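You operate a simulated robot arm through the tools that you are given. There is no shell and no other tool.

The job below is to be done with a simulated robot arm. You get a single attempt, and the scene is never put back.

## Task
Share out the cartridges on the table top. At the end: the cartridge marked "firm" from the table top is on top of the brown cardboard box on the table top; the cartridge labelled "slow" from the table top is on the green drip tray; the blue thread cap stands where the cream primed bracket stood; the cream primed bracket from the table top is on the yellow mixing board; whatever was shut is shut again. Leave all else as you found it, and nothing knocked over. Set down upright: cartridge.

It is judged by the outcome, as a careful person would: the job done as asked, and still so three seconds after it is handed in. It fails if anything else is knocked over, pushed out of place, dropped, spilled or broken. Lids that push on must go on centred and level and be pressed home; caps that screw on are set level and turned clockwise until they are tight.

## Robot
A 6-joint arm with a two-finger gripper, fixed in place. Base frame: the origin is at the foot of the arm, x ahead of it, y to its left, z up; the work surface is at about z = 0. Units: mm, degrees, N and s.
With the tool pointing down near the work surface it reaches from about 180 to 480 mm from the base axis. Its first joint turns from -66.0 to 66.0 degrees. Payload 1.76 kg.
The TCP is the grasp point between the finger pads, 29 mm short of the fingertips. In the tool frame z runs along the fingers and y along their closing line. The gripper opens to 82 mm; its body begins 58 mm behind the TCP.
Orientation is told as [roll, pitch, yaw] about the base's x, y, z axes, in that order, counted from this pose: with the fingers straight down and closing along the base's y, the tool's x points along the base's -x, its y along +y and its z along -z.

## Interface
- The arm moves only by the tool servo_tool. Its argument "moves" is text: rows parted by semicolons, each of 7 numbers parted by spaces: the shift along the tool's x, y, z in mm, then the turn, a rotation vector about the tool's x, y, z in degrees, then the opening, from 0 (shut) to 1 (fully open). In form: dx dy dz rx ry rz grip; .... A call has 1 to 20 rows; each row is the pose to reach, as a shift and turn from the pose commanded when the call began, along the tool's axes at that moment. A row lasts 0.2 s, in which the tool goes at most 50 mm and 8.6 degrees; a call with a longer step from one row to the next is refused whole, and so is a gripper value outside its range. Where a pose cannot be reached the arm comes as near as it can. A force on the tool above 40 N (or 10 N above the force at the start of the call, whichever is more), or a blocked arm, ends the call early, and 0.2 s more pass. The fingers move at their own pace (about 203.5 mm/s each) and stop on an object; they squeeze with about 33 N. The grip force told is the motor's: it shows also when the fingers shut on nothing. Time passes only in rows, and 0.2 s behind the last, so rows that repeat a pose let the fingers close. The reply holds the time, the measured pose of the TCP, the force on the tool along the base axes, the opening and the grip force, in the units named above and with some noise, with the torque about the TCP (base axes, N m) and any sound that the robot's microphone picked up.
- Cameras (640 x 400 px; columns grow to the right, rows downward): "scene" is fixed at [51.7, 323.5, 416.3]; the picture's right is [-0.90, -0.43, 0.00], its down [-0.23, 0.49, -0.84] and it looks along [0.36, -0.76, -0.54] (base axes); focal length 247 px, centre (320, 200). "wrist" rides on the gripper at [79, 4, -89] in the tool frame; the picture's right is [-0.05, 1.00, 0.00], its down [-0.71, -0.04, -0.71] and it looks along [-0.71, -0.04, 0.71] (tool axes); focal length 256 px, centre (320, 200). There is no depth. A picture from a camera that has moved, and an enlarged one, comes with that camera's place and axes in the base frame and with its lens. The place of the scene camera against the robot may be out by one fixed shift of up to 25 mm in any direction.
- grab_frame(camera): a new picture of that camera. The clock stands still meanwhile.
- close_up(camera, box): a new picture of the part [left, top, right, bottom] of that camera's present view, enlarged. The clock stands still meanwhile.
- hand_in(): hands the job in; it is judged then, once.

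Places have to be worked out from the pictures, the camera data and where the tool is seen. Open the gripper and draw the arm clear of the work before you hand the job in, unless the task says otherwise.

The tools are called after "Request:" as name(argument=value, ...) on one line, values as JSON. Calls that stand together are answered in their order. servo_tool: Moves the arm, as the interface text tells. Its arguments: {"type":"object","properties":{"moves":{"type":"string"}},"required":["moves"]} The other tools are called the same way: grab_frame (camera) takes a picture; close_up (camera, box) takes an enlarged picture of a part of a camera's view; hand_in () hands the job in.

At the start:

```text
clock: 0.0
tool_pos: [290.8, -53.8, 310.9]
tcp_rot: [0.2, -0.1, -0.1]
force: [-0.4, -0.2, -0.7]
wrist_torque: [0.02, -0.03, 0.0]
width: 81.8
finger_force: 0.0
```

scene: 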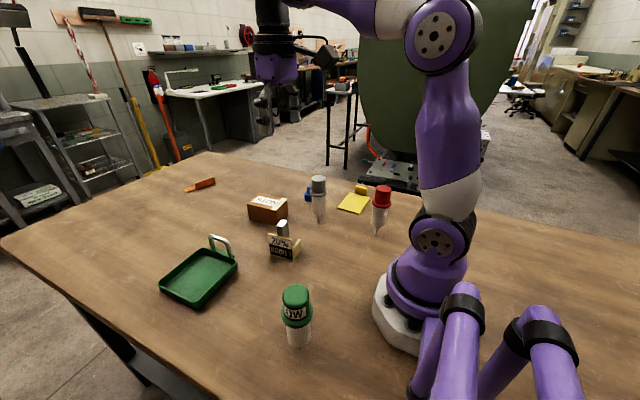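
wrist: 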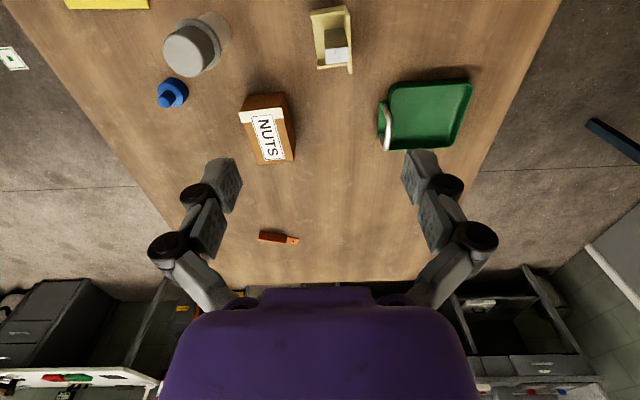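

I'll start by looking at the scene in detail to identify each object and its label.

Request:
close_up(camera="scene", box=[230, 160, 410, 270])

Request:
close_up(camera="scene", box=[150, 210, 350, 350])

Request:
close_up(camera="wrist", box=[60, 0, 300, 180])

Request:
close_up(camera="wrist", box=[280, 0, 500, 170])

```text
3.56 times, centred on (320, 215) of scene
camera zoom: at [51.7, 323.5, 416.3], right [-0.9, -0.43, 0.0], down [-0.23, 0.49, -0.84], along [0.36, -0.76, -0.54], focal length 879 px, centre (320, 147)
```

zoom: 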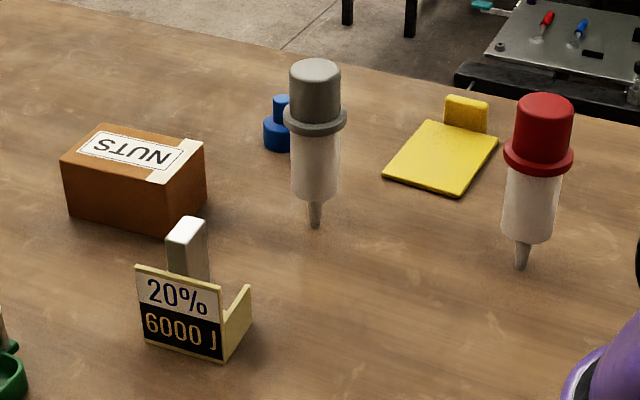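

```text
2.86 times, centred on (250, 280) of scene
camera zoom: at [51.7, 323.5, 416.3], right [-0.9, -0.43, 0.0], down [-0.23, 0.49, -0.84], along [0.36, -0.76, -0.54], focal length 706 px, centre (520, -29)
```

zoom: 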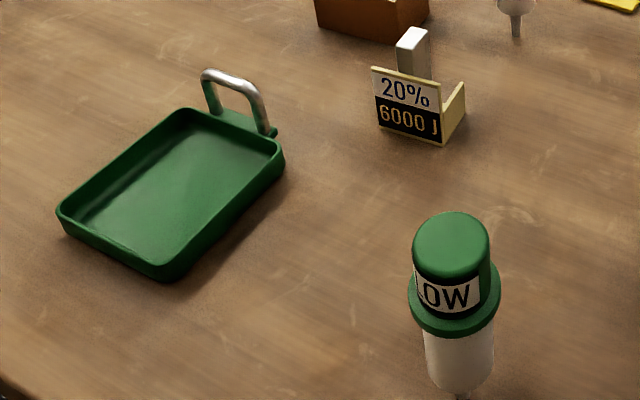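

```text
2.22 times, centred on (180, 90) of wrist
camera zoom: at [211.1, -50.4, 399.6], right [0.05, 1.0, 0.0], down [0.71, -0.04, 0.71], along [0.71, -0.04, -0.71], focal length 569 px, centre (631, 444)
```

zoom: 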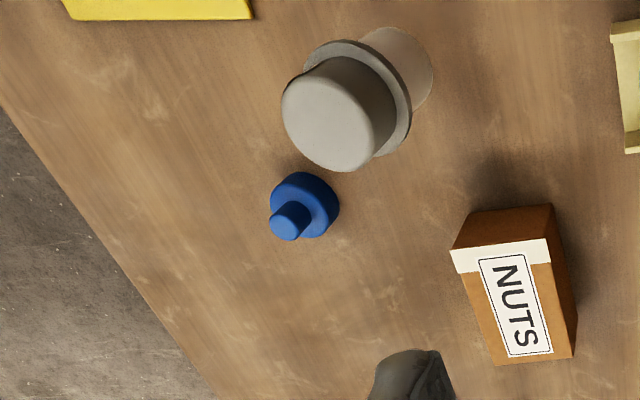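

```text
2.35 times, centred on (390, 85) of wrist
camera zoom: at [211.1, -50.4, 399.6], right [0.05, 1.0, 0.0], down [0.71, -0.04, 0.71], along [0.71, -0.04, -0.71], focal length 602 px, centre (155, 471)
```

zoom: 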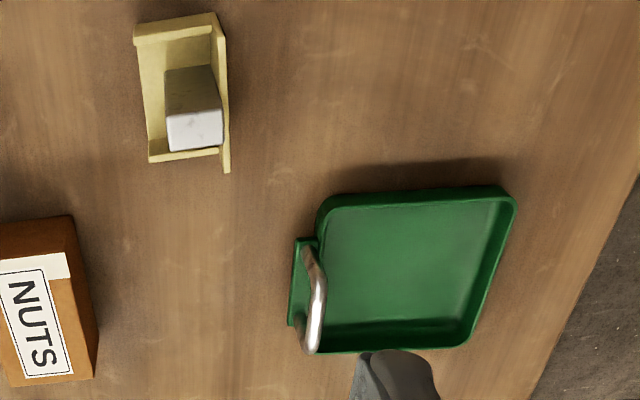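

Three capped cartridges (grey, red, green), a blue cap, a cream bracket, a box, a tray and a yellow board. I'll zoom further to see the labels and how the cartridges stand.

Request:
close_up(camera="scene", box=[295, 165, 345, 235])

Request:
close_up(camera="scene", box=[355, 175, 405, 245])

Request:
close_up(camera="scene", box=[265, 275, 335, 355])

Request:
close_up(camera="scene", box=[255, 210, 315, 265])

Request:
close_up(camera="scene", box=[240, 185, 300, 230])

Request:
close_up(camera="scene", box=[170, 165, 230, 205])

```text
5.71 times, centred on (320, 200) of scene
camera zoom: at [51.7, 323.5, 416.3], right [-0.9, -0.43, 0.0], down [-0.23, 0.49, -0.84], along [0.36, -0.76, -0.54], focal length 1412 px, centre (320, 200)
```

zoom: 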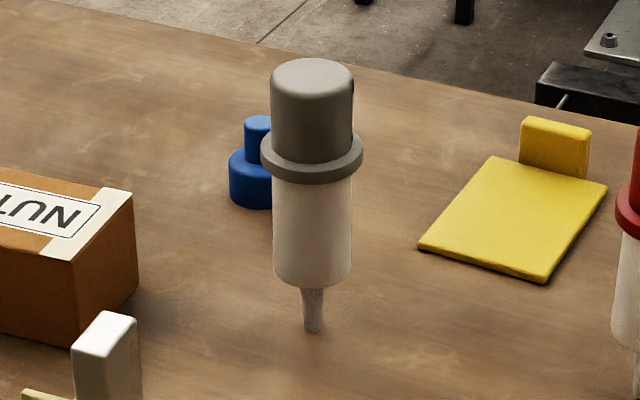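

```text
5.71 times, centred on (380, 210) of scene
camera zoom: at [51.7, 323.5, 416.3], right [-0.9, -0.43, 0.0], down [-0.23, 0.49, -0.84], along [0.36, -0.76, -0.54], focal length 1412 px, centre (-23, 143)
```

zoom: 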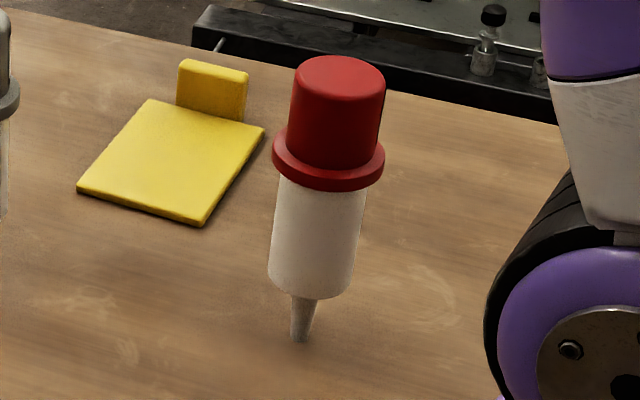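

```text
5.00 times, centred on (300, 315) of scene
camera zoom: at [51.7, 323.5, 416.3], right [-0.9, -0.43, 0.0], down [-0.23, 0.49, -0.84], along [0.36, -0.76, -0.54], focal length 1236 px, centre (420, -375)
```

zoom: 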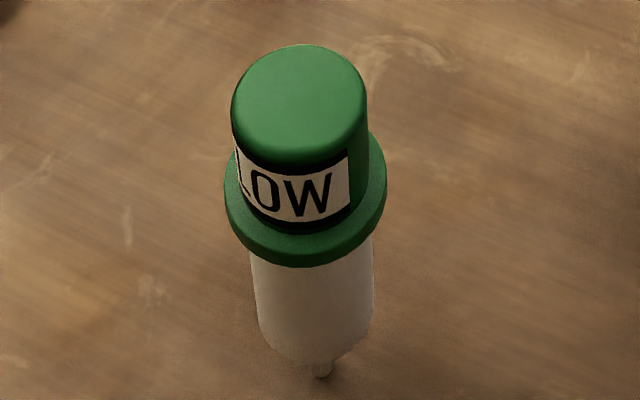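

```text
7.27 times, centred on (285, 238) of scene
camera zoom: at [51.7, 323.5, 416.3], right [-0.9, -0.43, 0.0], down [-0.23, 0.49, -0.84], along [0.36, -0.76, -0.54], focal length 1798 px, centre (574, -73)
```

zoom: 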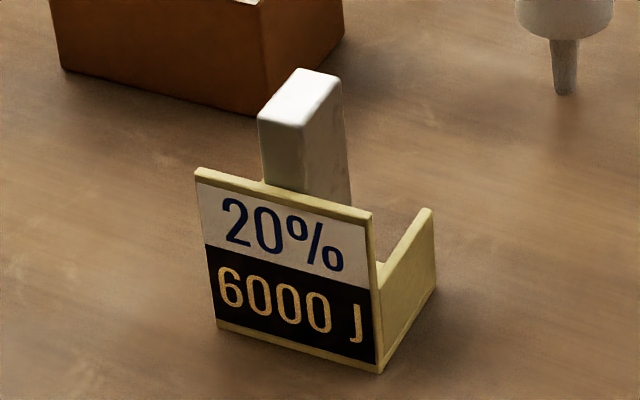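

```text
8.89 times, centred on (270, 208) of scene
camera zoom: at [51.7, 323.5, 416.3], right [-0.9, -0.43, 0.0], down [-0.23, 0.49, -0.84], along [0.36, -0.76, -0.54], focal length 2197 px, centre (764, 133)
```

zoom: 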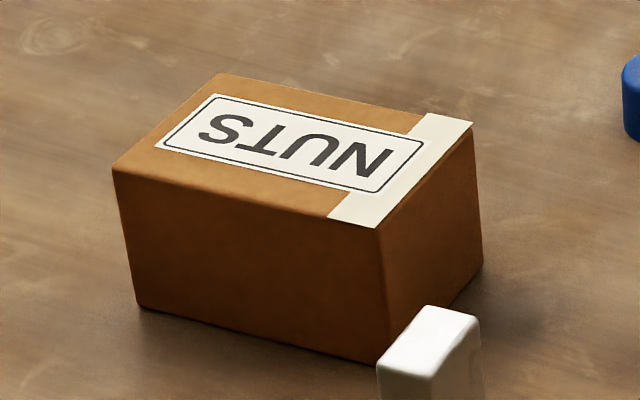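

```text
10.00 times, centred on (200, 185) of scene
camera zoom: at [51.7, 323.5, 416.3], right [-0.9, -0.43, 0.0], down [-0.23, 0.49, -0.84], along [0.36, -0.76, -0.54], focal length 2472 px, centre (1520, 350)
```

zoom: 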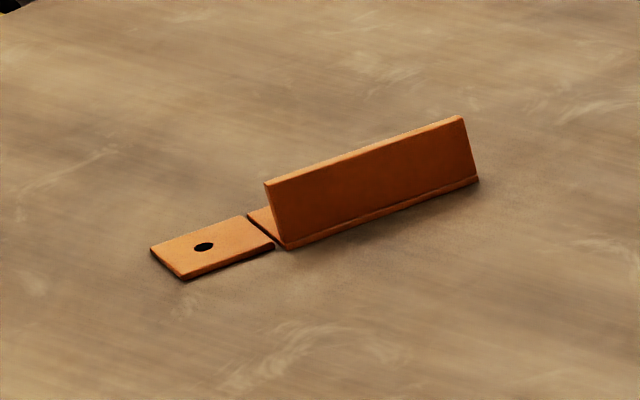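

The green cartridge reads "..LOW"; the grey and red labels face away from the scene camera. I estimate grey at about (282,-165), red at (129,-177), green at (167,153), bracket at (311,-35). I'll move the wrist camera to look at the grey and red cartridges from the base side.

Request:
servo_tool(moves="18 -22 10 0 0 0 1; 36 -44 20 0 0 0 1; 54 -66 30 0 0 0 1; 72 -88 40 0 0 0 1; 90 -110 50 0 0 0 1; 90 -110 60 0 0 0 1")

Request:
grab_frame(camera="wrist")

Request:
grab_frame(camera="scene")

```text
clock: 1.4
tool_pos: [201.6, -164.2, 250.2]
tcp_rot: [0.1, -0.1, 0.0]
force: [-0.4, -0.6, 0.3]
wrist_torque: [0.02, -0.03, 0.02]
width: 81.9
finger_force: 0.1
```

```text
taken
camera wrist: at [121.3, -160.0, 339.0], right [0.05, 1.0, 0.0], down [0.71, -0.04, 0.71], along [0.71, -0.04, -0.71], focal length 256 px, centre (320, 200)
```

wrist: 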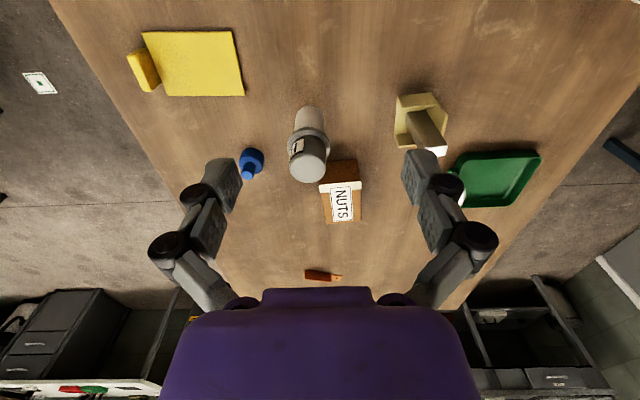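

```text
taken
```

scene: 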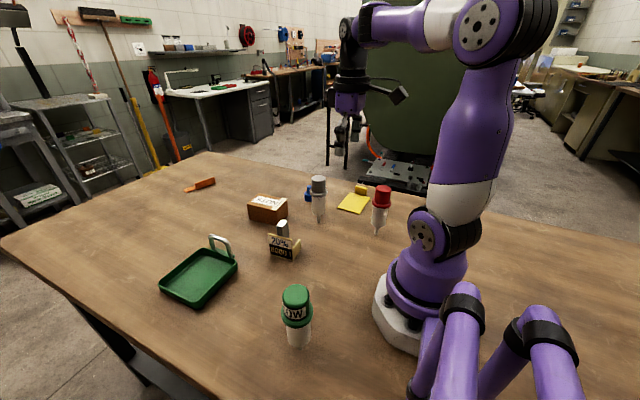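

The grey cartridge's label is visible from here. I'll zoom in on it and on the other items.

Request:
close_up(camera="wrist", box=[270, 90, 350, 190])

Request:
close_up(camera="wrist", box=[110, 10, 270, 190])

Request:
close_up(camera="wrist", box=[370, 70, 470, 170])

Request:
close_up(camera="wrist", box=[290, 140, 380, 240])

```text
4.00 times, centred on (310, 140) of wrist
camera zoom: at [121.3, -160.0, 339.0], right [0.05, 1.0, 0.0], down [0.71, -0.04, 0.71], along [0.71, -0.04, -0.71], focal length 1024 px, centre (360, 440)
```

zoom: 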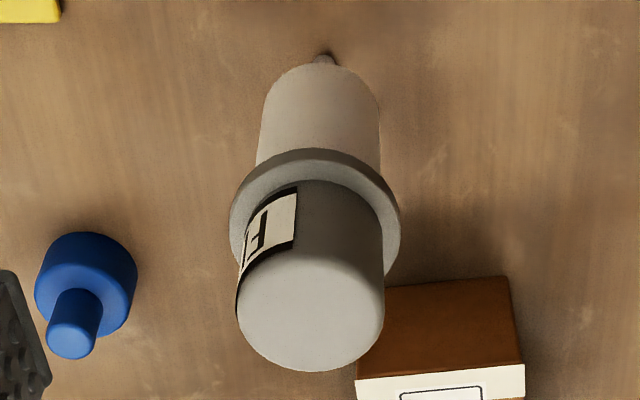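

```text
2.22 times, centred on (190, 100) of wrist
camera zoom: at [121.3, -160.0, 339.0], right [0.05, 1.0, 0.0], down [0.71, -0.04, 0.71], along [0.71, -0.04, -0.71], focal length 569 px, centre (609, 422)
```

zoom: 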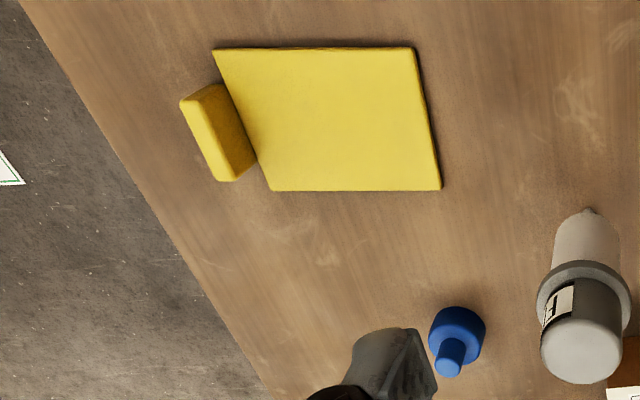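

```text
4.00 times, centred on (420, 120) of wrist
camera zoom: at [121.3, -160.0, 339.0], right [0.05, 1.0, 0.0], down [0.71, -0.04, 0.71], along [0.71, -0.04, -0.71], focal length 1024 px, centre (-80, 520)
```

zoom: 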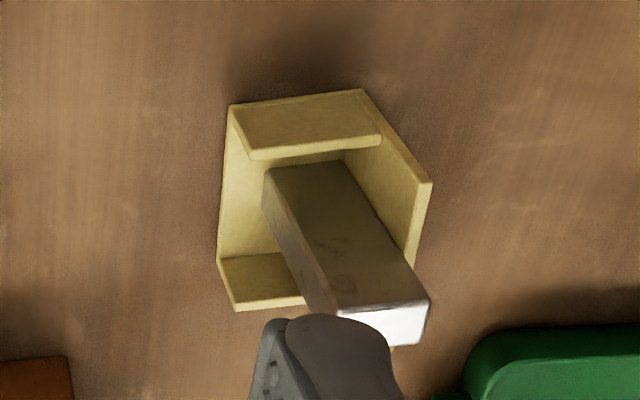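

```text
4.00 times, centred on (335, 190) of wrist
camera zoom: at [121.3, -160.0, 339.0], right [0.05, 1.0, 0.0], down [0.71, -0.04, 0.71], along [0.71, -0.04, -0.71], focal length 1024 px, centre (260, 240)
```

zoom: 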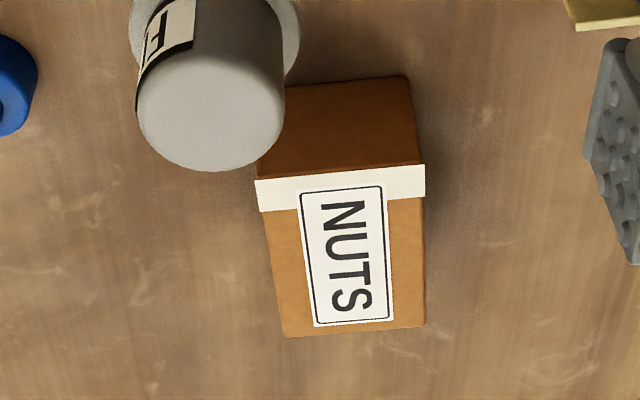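

The grey label begins with something like "F", but I need the rest. I'll swing the tool round (yaw about +70°) to look at the grey cartridge from the −y side.

Request:
servo_tool(moves="-7 -8.4 2 0 0 -7.8 1; -14 -16.9 4 0 0 -15.6 1; -21 -25.3 7 0 0 -23.3 1; -28 -33.8 9 0 0 -31.1 1; -35 -42.2 11 0 0 -38.9 1; -42 -50.7 13 0 0 -46.7 1; -49 -59.1 16 0 0 -54.4 1; -56 -67.6 18 0 0 -62.2 1; -63 -76 20 0 0 -70 1; -63 -76 20 0 0 -70 1")

Request:
grab_frame(camera="wrist")

```text
clock: 3.6
tool_pos: [263.9, -240.6, 229.9]
tcp_rot: [0.0, -0.1, 70.1]
force: [0.4, -0.1, 0.2]
wrist_torque: [0.01, 0.01, 0.0]
width: 82.5
finger_force: 0.0
```

```text
taken
camera wrist: at [232.2, -313.8, 319.1], right [-0.92, 0.39, 0.0], down [0.28, 0.65, 0.71], along [0.28, 0.65, -0.71], focal length 256 px, centre (320, 200)
```

wrist: 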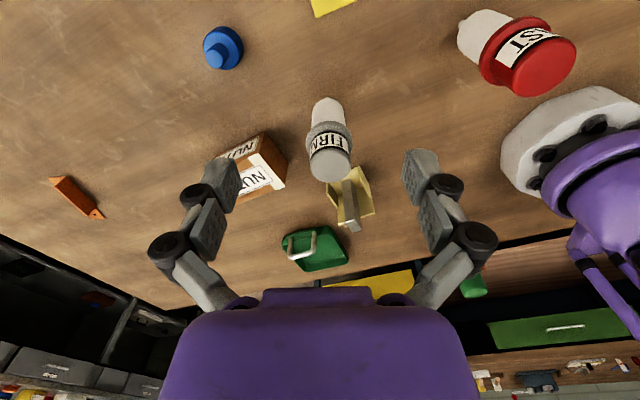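

Request:
close_up(camera="wrist", box=[285, 85, 385, 195])

Request:
close_up(camera="wrist", box=[440, 0, 600, 110])

Request:
close_up(camera="wrist", box=[185, 10, 265, 90])

Request:
close_up(camera="wrist", box=[205, 120, 305, 220])

Request:
close_up(camera="wrist", box=[310, 150, 390, 240])

```text
3.64 times, centred on (335, 140) of wrist
camera zoom: at [232.2, -313.8, 319.1], right [-0.92, 0.39, 0.0], down [0.28, 0.65, 0.71], along [0.28, 0.65, -0.71], focal length 931 px, centre (266, 418)
```

zoom: 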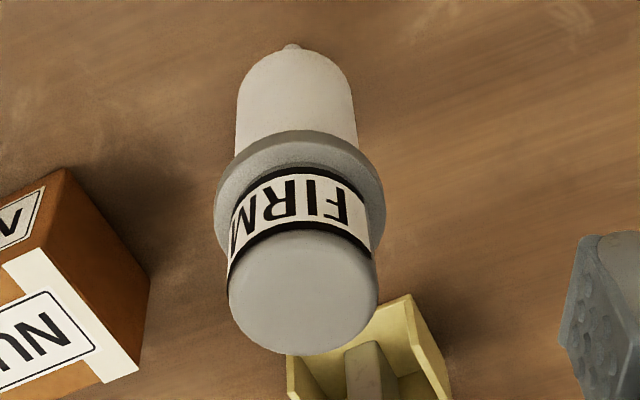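

```text
3.64 times, centred on (520, 55) of wrist
camera zoom: at [232.2, -313.8, 319.1], right [-0.92, 0.39, 0.0], down [0.28, 0.65, 0.71], along [0.28, 0.65, -0.71], focal length 931 px, centre (-407, 727)
```

zoom: 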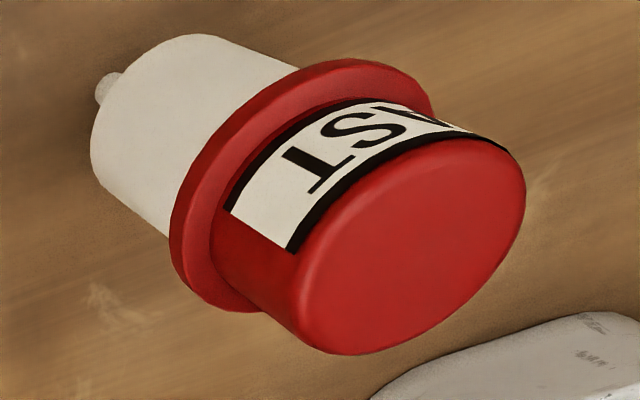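

```text
5.00 times, centred on (225, 50) of wrist
camera zoom: at [232.2, -313.8, 319.1], right [-0.92, 0.39, 0.0], down [0.28, 0.65, 0.71], along [0.28, 0.65, -0.71], focal length 1280 px, centre (795, 950)
```

zoom: 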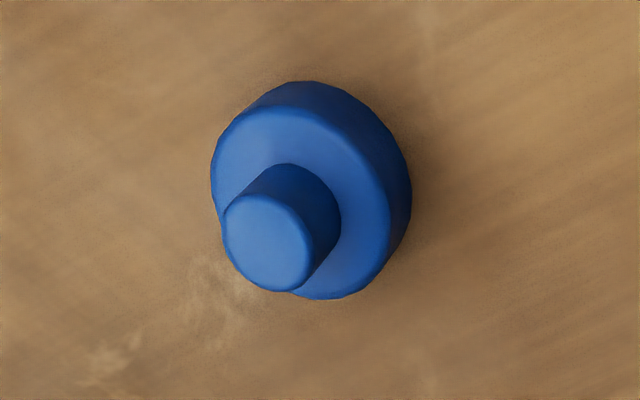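

```text
4.00 times, centred on (255, 170) of wrist
camera zoom: at [232.2, -313.8, 319.1], right [-0.92, 0.39, 0.0], down [0.28, 0.65, 0.71], along [0.28, 0.65, -0.71], focal length 1024 px, centre (580, 320)
```

zoom: 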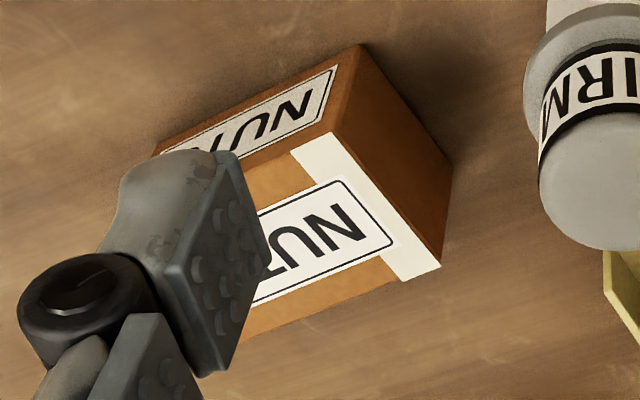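

```text
4.44 times, centred on (350, 195) of wrist
camera zoom: at [232.2, -313.8, 319.1], right [-0.92, 0.39, 0.0], down [0.28, 0.65, 0.71], along [0.28, 0.65, -0.71], focal length 1138 px, centre (187, 222)
```

zoom: 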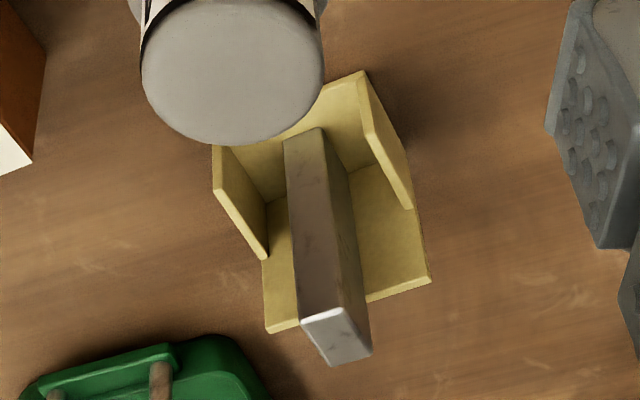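

Confirmed: grey = FIRM, red = FAST, so green = SLOW. I'll go back to yaw 0 over the bracket area for a near-vertical look at the bracket, its post and the tray.

Request:
servo_tool(moves="-22 4 -4 0 0 7.8 1; -44 8 -8 0 0 15.6 1; -67 12 -12 0 0 23.3 1; -89 15 -16 0 0 31.1 1; -111 19 -20 0 0 38.9 1; -134 23 -20 0 0 46.7 1; -156 27 -20 0 0 54.4 1; -178 31 -20 0 0 62.2 1; -200 34.6 -20 0 0 70 1; -200 34.6 -20 0 0 70 1")

Request:
grab_frame(camera="wrist")

Request:
close_up(camera="wrist", box=[270, 10, 370, 110])

```text
clock: 5.8
tool_pos: [300.1, -39.2, 251.3]
tcp_rot: [0.1, -0.1, -0.2]
force: [0.1, -0.1, 0.1]
wrist_torque: [-0.01, -0.01, -0.02]
width: 82.0
finger_force: 0.0
```

```text
taken
camera wrist: at [219.6, -36.5, 339.8], right [0.06, 1.0, 0.0], down [0.71, -0.04, 0.71], along [0.71, -0.04, -0.71], focal length 256 px, centre (320, 200)
```

wrist: 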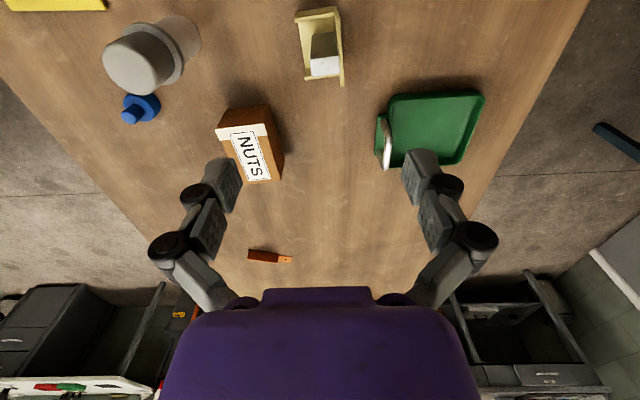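

```text
4.00 times, centred on (320, 60) of wrist
camera zoom: at [219.6, -36.5, 339.8], right [0.06, 1.0, 0.0], down [0.71, -0.04, 0.71], along [0.71, -0.04, -0.71], focal length 1024 px, centre (320, 760)
```

zoom: 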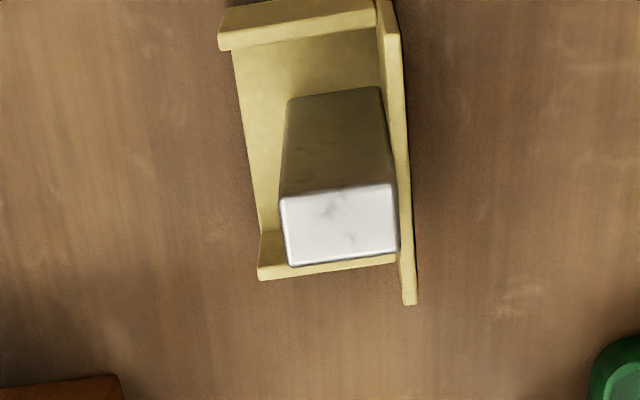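

Post looks about 25 mm (y) × 14 mm (x), top near z≈91, turned about +4°. I'll zoom on the full bracket footprint and the other pieces from this pose.

Request:
close_up(camera="wrist", box=[285, 0, 355, 95])

Request:
close_up(camera="wrist", box=[205, 95, 295, 190])

Request:
close_up(camera="wrist", box=[370, 80, 490, 180])

Request:
close_up(camera="wrist", box=[95, 0, 215, 130])

```text
4.21 times, centred on (320, 48) of wrist
camera zoom: at [219.6, -36.5, 339.8], right [0.06, 1.0, 0.0], down [0.71, -0.04, 0.71], along [0.71, -0.04, -0.71], focal length 1078 px, centre (320, 842)
```

zoom: 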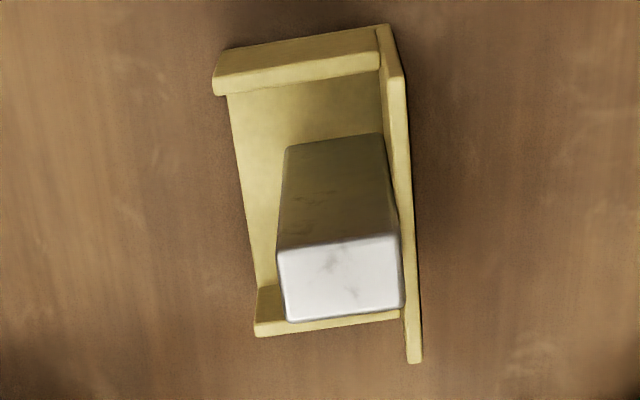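

```text
4.21 times, centred on (250, 142) of wrist
camera zoom: at [219.6, -36.5, 339.8], right [0.06, 1.0, 0.0], down [0.71, -0.04, 0.71], along [0.71, -0.04, -0.71], focal length 1078 px, centre (615, 442)
```

zoom: 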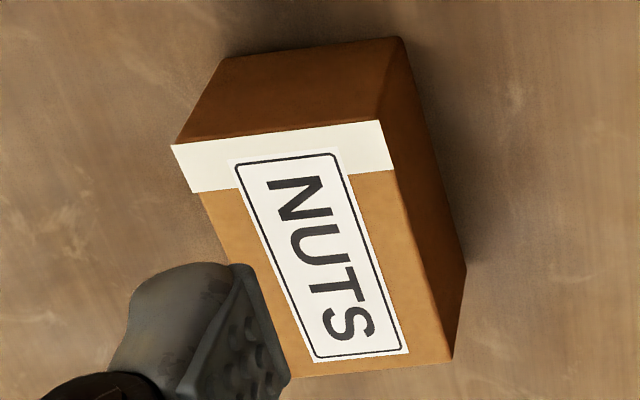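

```text
4.00 times, centred on (430, 130) of wrist
camera zoom: at [219.6, -36.5, 339.8], right [0.06, 1.0, 0.0], down [0.71, -0.04, 0.71], along [0.71, -0.04, -0.71], focal length 1024 px, centre (-120, 480)
```

zoom: 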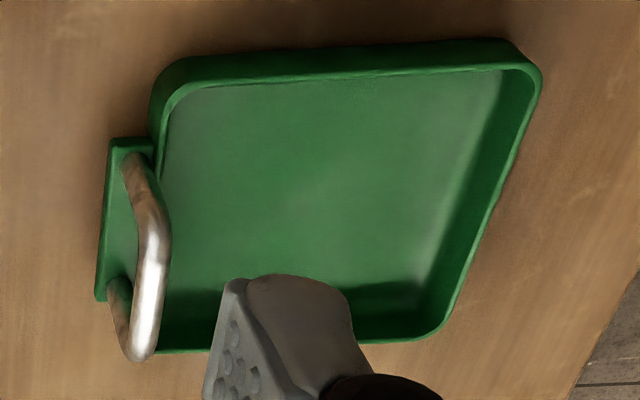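

```text
3.08 times, centred on (155, 65) of wrist
camera zoom: at [219.6, -36.5, 339.8], right [0.06, 1.0, 0.0], down [0.71, -0.04, 0.71], along [0.71, -0.04, -0.71], focal length 788 px, centre (828, 615)
```

zoom: 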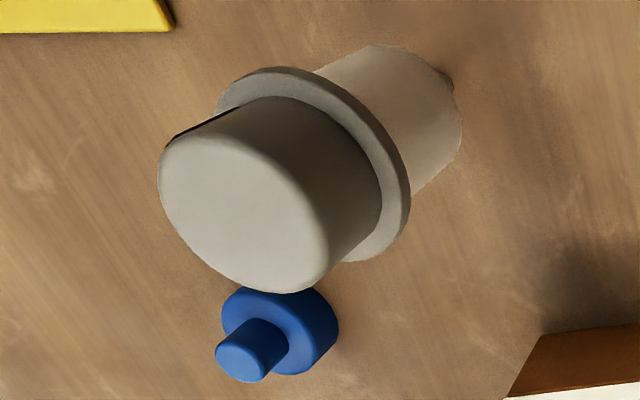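

I have good estimates: the box top is at z≈56 and centred near (417,-140), the tray floor is centred near (418,107), and the bracket footprint is centred near (298,-40). Before choosing grasps I'll check the finger pads' shape.

Request:
close_up(camera="wrist", box=[140, 130, 260, 250])

Request:
close_up(camera="wrist", box=[390, 130, 510, 250])

Request:
close_up(camera="scene", box=[255, 0, 375, 110])

```text
3.33 times, centred on (200, 190) of wrist
camera zoom: at [219.6, -36.5, 339.8], right [0.06, 1.0, 0.0], down [0.71, -0.04, 0.71], along [0.71, -0.04, -0.71], focal length 853 px, centre (720, 233)
```

zoom: 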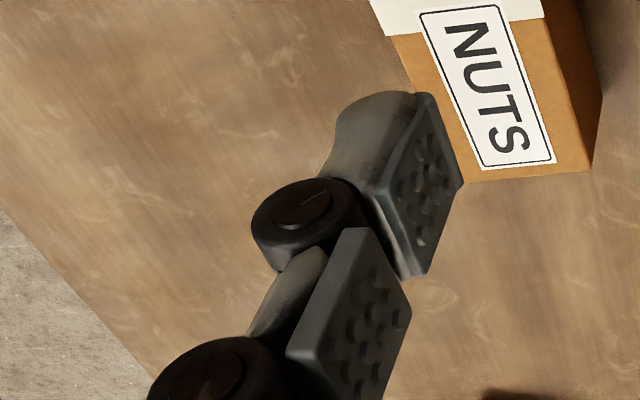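

```text
3.33 times, centred on (450, 190) of wrist
camera zoom: at [219.6, -36.5, 339.8], right [0.06, 1.0, 0.0], down [0.71, -0.04, 0.71], along [0.71, -0.04, -0.71], focal length 853 px, centre (-113, 233)
```

zoom: 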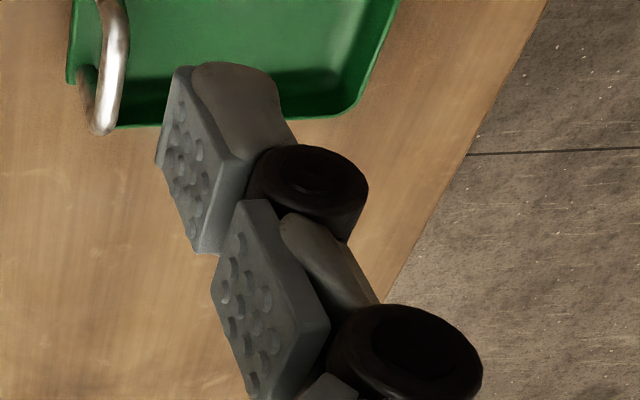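

```text
3.64 times, centred on (315, 55) of scene
camera zoom: at [51.7, 323.5, 416.3], right [-0.9, -0.43, 0.0], down [-0.23, 0.49, -0.84], along [0.36, -0.76, -0.54], focal length 899 px, centre (338, 727)
```

zoom: 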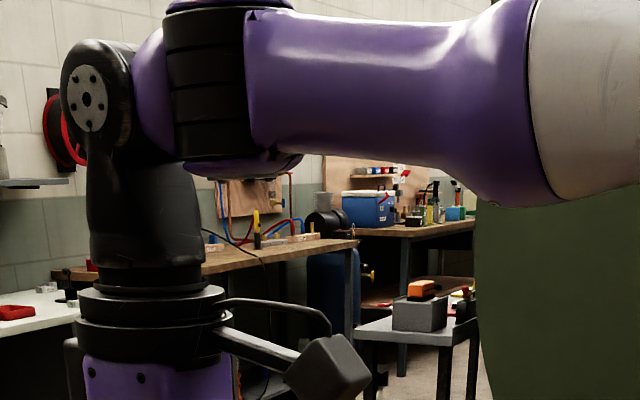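

The pads look like distal plates of about 26×19 mm centred on the TCP. I'll check the fingertip reach and scene camera offset by viewing the gripper from the scene camera.

Request:
close_up(camera="scene", box=[220, 70, 330, 200])

Request:
grab_frame(camera="scene")

```text
3.08 times, centred on (275, 135) of scene
camera zoom: at [51.7, 323.5, 416.3], right [-0.9, -0.43, 0.0], down [-0.23, 0.49, -0.84], along [0.36, -0.76, -0.54], focal length 761 px, centre (458, 400)
```

zoom: 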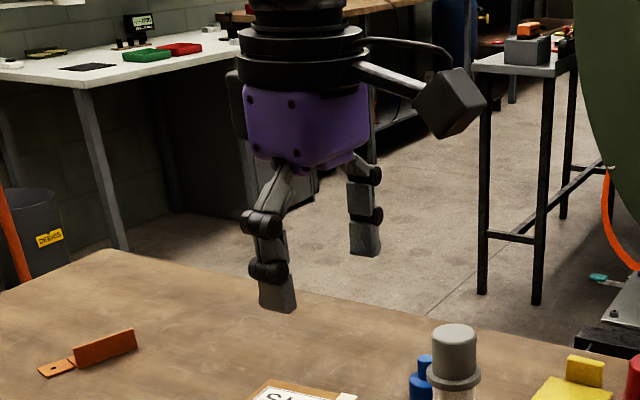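

```text
taken
```

scene: 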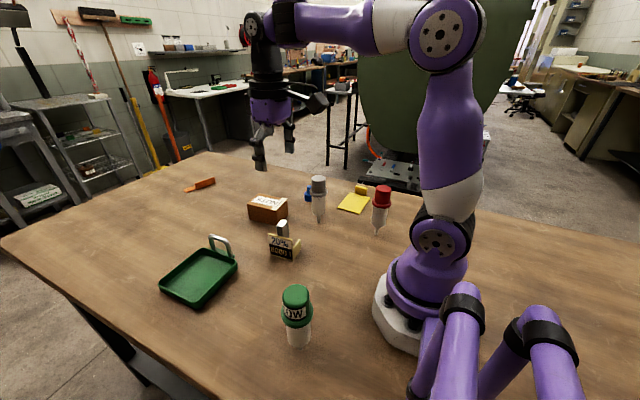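

Fingertips appear to be roughly 15–29 mm below the TCP. I'll calibrate by gently touching a bare patch of table near (300, 70) with the fingers mostly closed.

Request:
servo_tool(moves="0 40 0 0 0 0 0.5; 0 80 0 0 0 0 0.22; 0 110 30 0 0 0 0.22; 0 110 75 0 0 0 0.22; 0 110 120 0 0 0 0.22; 0 110 165 0 0 0 0.22; 0 110 190 0 0 0 0.22; 0 110 202 0 0 0 0.22; 0 110 202 0 0 0 0.22")

Request:
grab_frame(camera="wrist")

Request:
close_up(camera="scene", box=[190, 190, 300, 300])

```text
clock: 7.8
tool_pos: [301.1, 70.4, 48.1]
tcp_rot: [0.2, -0.1, 0.0]
force: [-0.5, -0.7, 0.8]
wrist_torque: [0.01, -0.02, 0.01]
width: 18.3
finger_force: 0.2
```

```text
taken
camera wrist: at [220.8, 73.5, 137.0], right [0.05, 1.0, 0.0], down [0.71, -0.04, 0.71], along [0.71, -0.04, -0.71], focal length 256 px, centre (320, 200)
```

wrist: 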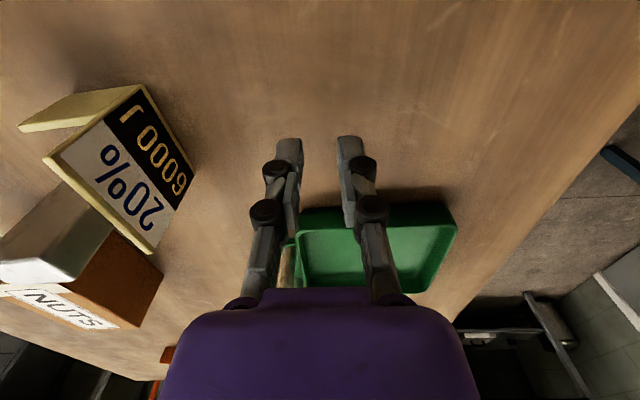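

```text
3.64 times, centred on (245, 245) of scene
camera zoom: at [51.7, 323.5, 416.3], right [-0.9, -0.43, 0.0], down [-0.23, 0.49, -0.84], along [0.36, -0.76, -0.54], focal length 899 px, centre (593, 36)
```

zoom: 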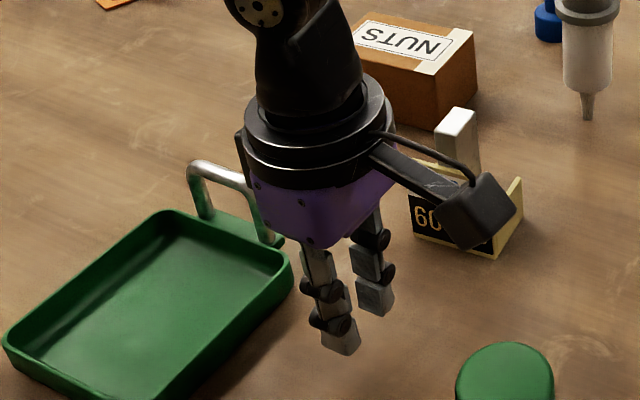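

Now I'll lower slowly (1.5 mm per row) until the fingertips touch the bare table.

Request:
servo_tool(moves="0 0 3 0 0 0 0.22; 0 0 6 0 0 0 0.22; 0 0 9 0 0 0 0.22; 0 0 11 0 0 0 0.22; 0 0 13 0 0 0 0.22; 0 0 14.5 0 0 0 0.22; 0 0 16 0 0 0 0.22; 0 0 17 0 0 0 0.22; 0 0 18 0 0 0 0.22; 0 0 19 0 0 0 0.22; 0 0 20 0 0 0 0.22; 0 0 21 0 0 0 0.22; 0 0 22 0 0 0 0.22; 0 0 23 0 0 0 0.22; 0 0 24 0 0 0 0.22; 0 0 25 0 0 0 0.22; 0 0 26 0 0 0 0.22; 0 0 27 0 0 0 0.22; 0 0 28 0 0 0 0.22")

```text
clock: 10.6
tool_pos: [301.1, 68.8, 27.6]
tcp_rot: [0.1, -0.1, 0.0]
force: [-0.2, -0.3, -0.6]
wrist_torque: [0.04, -0.01, -0.01]
width: 0.0
finger_force: 29.0
stopped in row 14: the force on the tool passed its limit at 53 N (the readings are from after the stop); the commanded pose is now the measured one
```

Contact at TCP z≈27, so the closed fingertips really are ~29 mm below the TCP (though they seem retracted when wide open). I'll raise to a clear height and look at the finger geometry at ~14 mm opening.

Request:
servo_tool(moves="0 0 -5 0 0 0 0.17; 0 0 -25 0 0 0 0.17; 0 0 -60 0 0 0 0.17; 0 0 -100 0 0 0 0.17; 0 0 -123 0 0 0 0.17; 0 0 -123 0 0 0 0.17")

Request:
close_up(camera="wrist", box=[240, 110, 400, 210])

```text
clock: 12.0
tool_pos: [301.8, 69.6, 151.9]
tcp_rot: [0.0, -0.1, 0.0]
force: [1.1, 0.1, -0.1]
wrist_torque: [0.01, 0.06, 0.0]
width: 13.9
finger_force: 0.0
```

```text
4.00 times, centred on (320, 160) of wrist
camera zoom: at [220.3, 73.1, 240.0], right [0.05, 1.0, 0.0], down [0.7, -0.04, 0.71], along [0.71, -0.04, -0.71], focal length 1024 px, centre (320, 360)
```

zoom: 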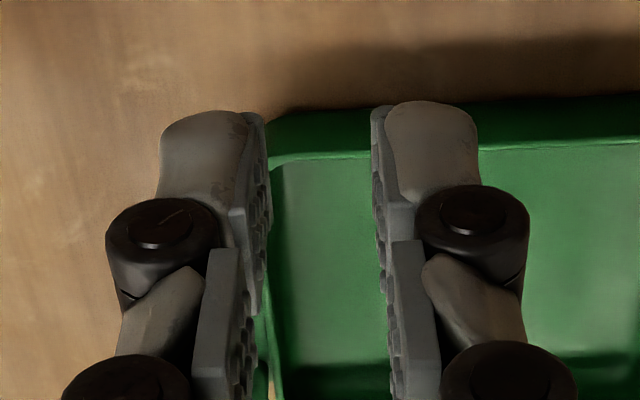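

At 14 mm the fingertips are ~26–29 mm below the TCP, and the whole finger face is gripping surface. I'll check at the cartridge-cap width (~36 mm) too.

Request:
servo_tool(moves="0 0 0 0 0 0 0.44; 0 0 0 0 0 0 0.44; 0 0 0 0 0 0 0.44")

Request:
close_up(camera="wrist", box=[240, 110, 400, 210])

Request:
close_up(camera="scene", box=[190, 130, 300, 240])

```text
clock: 12.8
tool_pos: [301.2, 68.7, 151.4]
tcp_rot: [0.0, -0.1, -0.1]
force: [0.0, 0.2, 0.6]
wrist_torque: [-0.02, -0.03, 0.01]
width: 36.1
finger_force: 0.0
```

```text
4.00 times, centred on (320, 160) of wrist
camera zoom: at [220.3, 73.1, 239.6], right [0.05, 1.0, 0.0], down [0.7, -0.04, 0.71], along [0.71, -0.04, -0.71], focal length 1024 px, centre (320, 360)
```

zoom: 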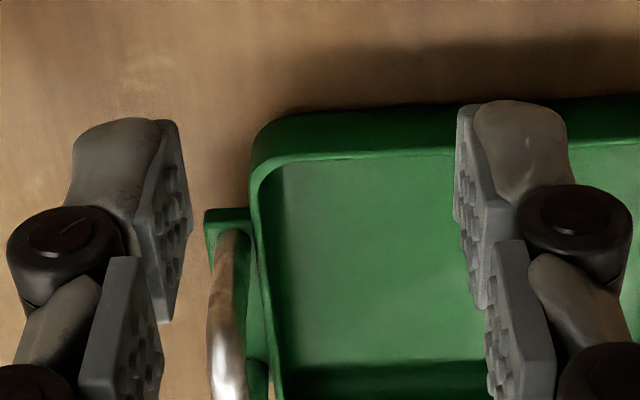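

```text
3.64 times, centred on (245, 185) of scene
camera zoom: at [51.7, 323.5, 416.3], right [-0.9, -0.43, 0.0], down [-0.23, 0.49, -0.84], along [0.36, -0.76, -0.54], focal length 899 px, centre (593, 254)
```

zoom: 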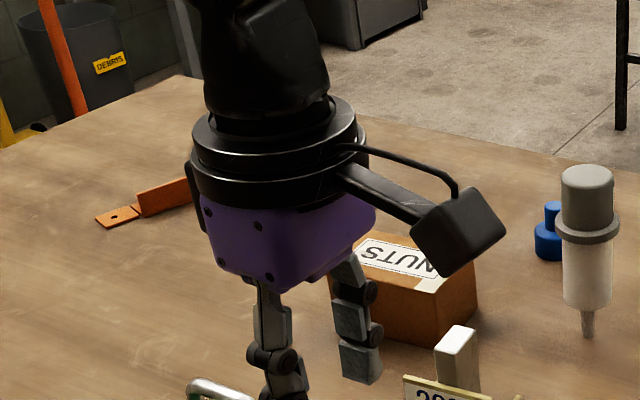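

The finger geometry is clear: tips ~26–29 mm below the TCP at narrow openings. Next I'll go above the bracket's post at about (298,-40) with yaw 94°, so the fingers close across the post's thin 14 mm side.

Request:
servo_tool(moves="0.3 -10 -3.5 0 0 -8.545 0.5; 0.6 -20 -3.5 0 0 -17.09 0.5; 0.9 -30 -3.5 0 0 -25.64 0.5; 1.2 -40 -3.5 0 0 -34.18 0.5; 1.5 -50 -3.5 0 0 -42.73 0.5; 1.8 -60 -3.5 0 0 -51.27 0.5; 2.1 -70 -3.5 0 0 -59.82 0.5; 2.5 -80 -3.5 0 0 -68.36 0.5; 2.8 -90 -3.5 0 0 -76.91 0.5; 3.1 -100 -3.5 0 0 -85.45 0.5; 3.4 -109.6 -3.5 0 0 -94 0.5; 3.4 -109.6 -3.5 0 0 -94 0.5")

Request:
grab_frame(camera="wrist")

Request:
close_up(camera="wrist", box=[260, 80, 400, 200])

Request:
close_up(camera="scene", box=[230, 150, 340, 270])

```text
clock: 15.4
tool_pos: [297.8, -39.6, 155.0]
tcp_rot: [-0.2, 0.0, 93.9]
force: [-0.2, -0.3, 0.4]
wrist_torque: [0.0, 0.0, -0.01]
width: 41.0
finger_force: 0.1
```

```text
taken
camera wrist: at [297.6, -119.8, 243.6], right [-1.0, -0.02, 0.0], down [-0.01, 0.71, 0.71], along [-0.01, 0.71, -0.71], focal length 256 px, centre (320, 200)
```

wrist: 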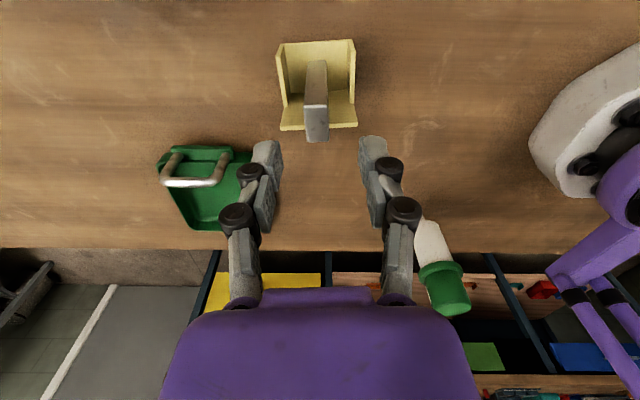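

```text
3.33 times, centred on (330, 140) of wrist
camera zoom: at [297.6, -119.8, 243.6], right [-1.0, -0.02, 0.0], down [-0.01, 0.71, 0.71], along [-0.01, 0.71, -0.71], focal length 853 px, centre (287, 400)
```

zoom: 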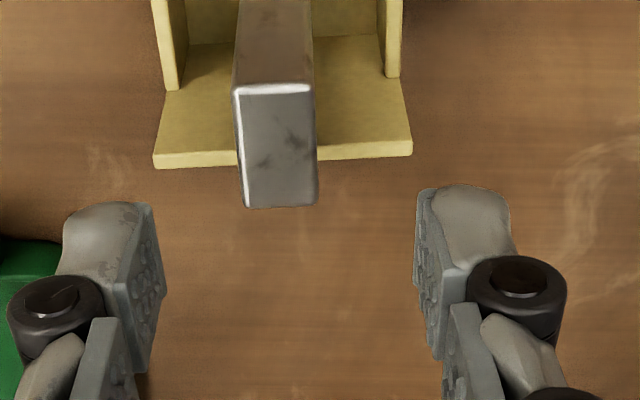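

```text
3.33 times, centred on (285, 210) of scene
camera zoom: at [51.7, 323.5, 416.3], right [-0.9, -0.43, 0.0], down [-0.23, 0.49, -0.84], along [0.36, -0.76, -0.54], focal length 824 px, centre (437, 167)
```

zoom: 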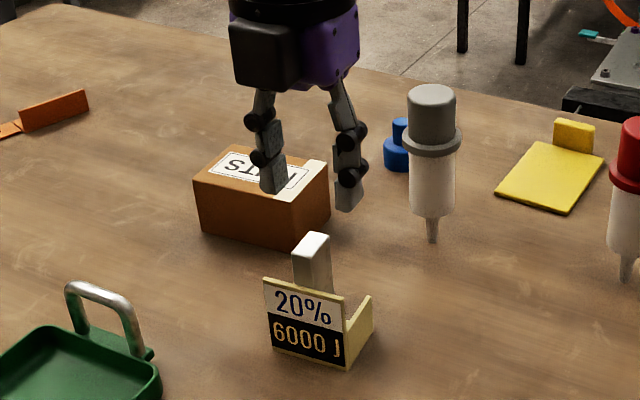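

The post top is at z≈91, centred near (298,-36), and consistent across views. The tool is well aligned, so I'll shift 2.5 mm away from the label plate and lower to TCP z≈80 before closing.

Request:
servo_tool(moves="2.5 0 20 0 0 0 0.5; 2.5 0 35 0 0 0 0.5; 2.5 0 48 0 0 0 0.5; 2.5 0 58 0 0 0 0.5; 2.5 0 66 0 0 0 0.5; 2.5 0 71 0 0 0 0.5; 2.5 0 75 0 0 0 0.5; 2.5 0 75 0 0 0 0.5")

Request:
grab_frame(camera="wrist")

Request:
close_up(camera="scene", box=[230, 170, 340, 270])

```text
clock: 17.2
tool_pos: [296.5, -43.1, 79.8]
tcp_rot: [-0.1, 0.1, 94.0]
force: [-0.4, 0.4, -0.7]
wrist_torque: [0.02, 0.03, -0.01]
width: 40.9
finger_force: 0.1
```

```text
taken
camera wrist: at [297.4, -122.2, 168.2], right [-1.0, -0.02, 0.0], down [-0.01, 0.71, 0.71], along [-0.01, 0.71, -0.71], focal length 256 px, centre (320, 200)
```

wrist: 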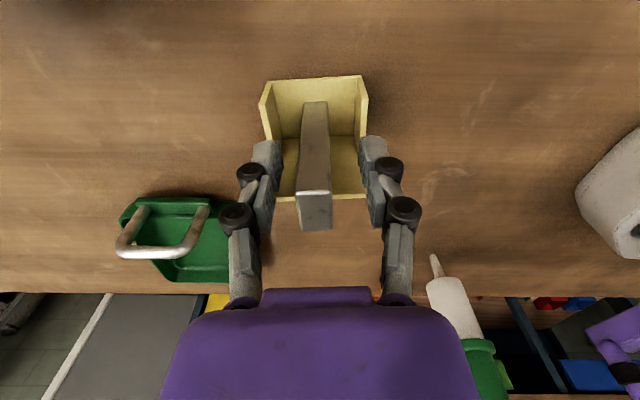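

```text
4.00 times, centred on (285, 220) of scene
camera zoom: at [51.7, 323.5, 416.3], right [-0.9, -0.43, 0.0], down [-0.23, 0.49, -0.84], along [0.36, -0.76, -0.54], focal length 989 px, centre (460, 120)
```

zoom: 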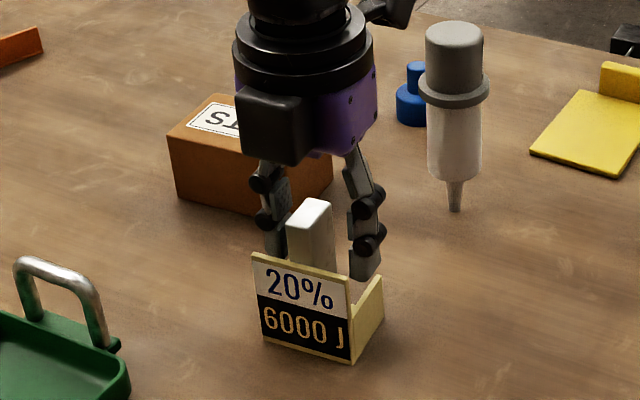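

The fingers straddle the post above the flanges. I'll close on it and hold.

Request:
servo_tool(moves="0 0 0 0 0 0 0.3; 0 0 0 0 0 0 0.15; 0 0 0 0 0 0 0; 0 0 0 0 0 0 0; 0 0 0 0 0 0 0")

Request:
close_up(camera="wrist", box=[240, 60, 400, 260])

```text
clock: 18.4
tool_pos: [296.7, -41.4, 80.4]
tcp_rot: [-0.1, 0.0, 94.0]
force: [0.8, -0.3, 0.1]
wrist_torque: [0.03, -0.01, -0.01]
width: 15.2
finger_force: 33.1
```

```text
2.00 times, centred on (320, 160) of wrist
camera zoom: at [297.4, -122.2, 168.4], right [-1.0, -0.02, 0.0], down [-0.01, 0.71, 0.71], along [-0.01, 0.71, -0.71], focal length 512 px, centre (320, 280)
```

zoom: 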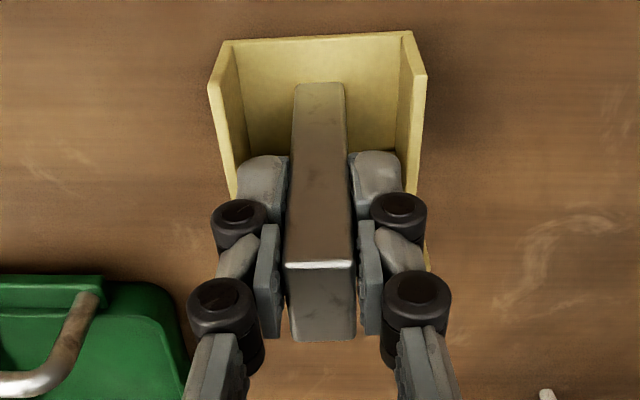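

Gripped at 15.2 mm with 33 N. I'll lift gently, then up to a clear height.

Request:
servo_tool(moves="0 0 -4 0 0 0 0; 0 0 -12 0 0 0 0; 0 0 -25 0 0 0 0; 0 0 -50 0 0 0 0; 0 0 -80 0 0 0 0; 0 0 -115 0 0 0 0; 0 0 -150 0 0 0 0; 0 0 -180 0 0 0 0; 0 0 -180 0 0 0 0")

Request:
grab_frame(camera="wrist")

Request:
grab_frame(camera="scene")

```text
clock: 20.4
tool_pos: [297.6, -41.7, 259.7]
tcp_rot: [-0.2, 0.0, 94.0]
force: [-0.5, 0.5, -0.5]
wrist_torque: [0.0, -0.01, 0.02]
width: 15.2
finger_force: 32.8
```

```text
taken
camera wrist: at [296.6, -121.5, 349.3], right [-1.0, -0.02, 0.0], down [-0.01, 0.71, 0.71], along [-0.01, 0.71, -0.71], focal length 256 px, centre (320, 200)
```

wrist: 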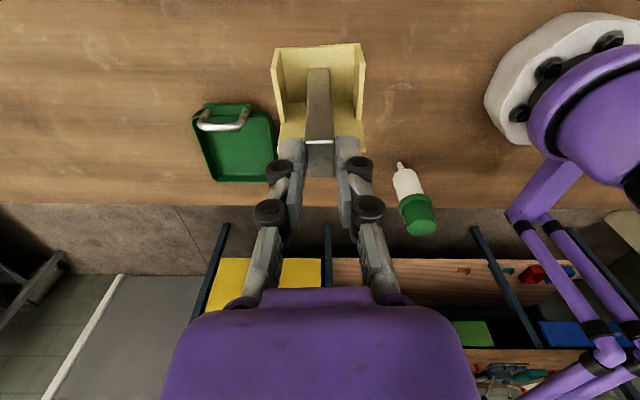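

```text
taken
```

scene: 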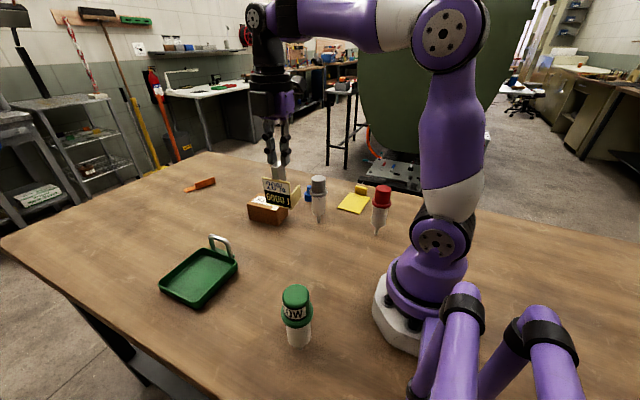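

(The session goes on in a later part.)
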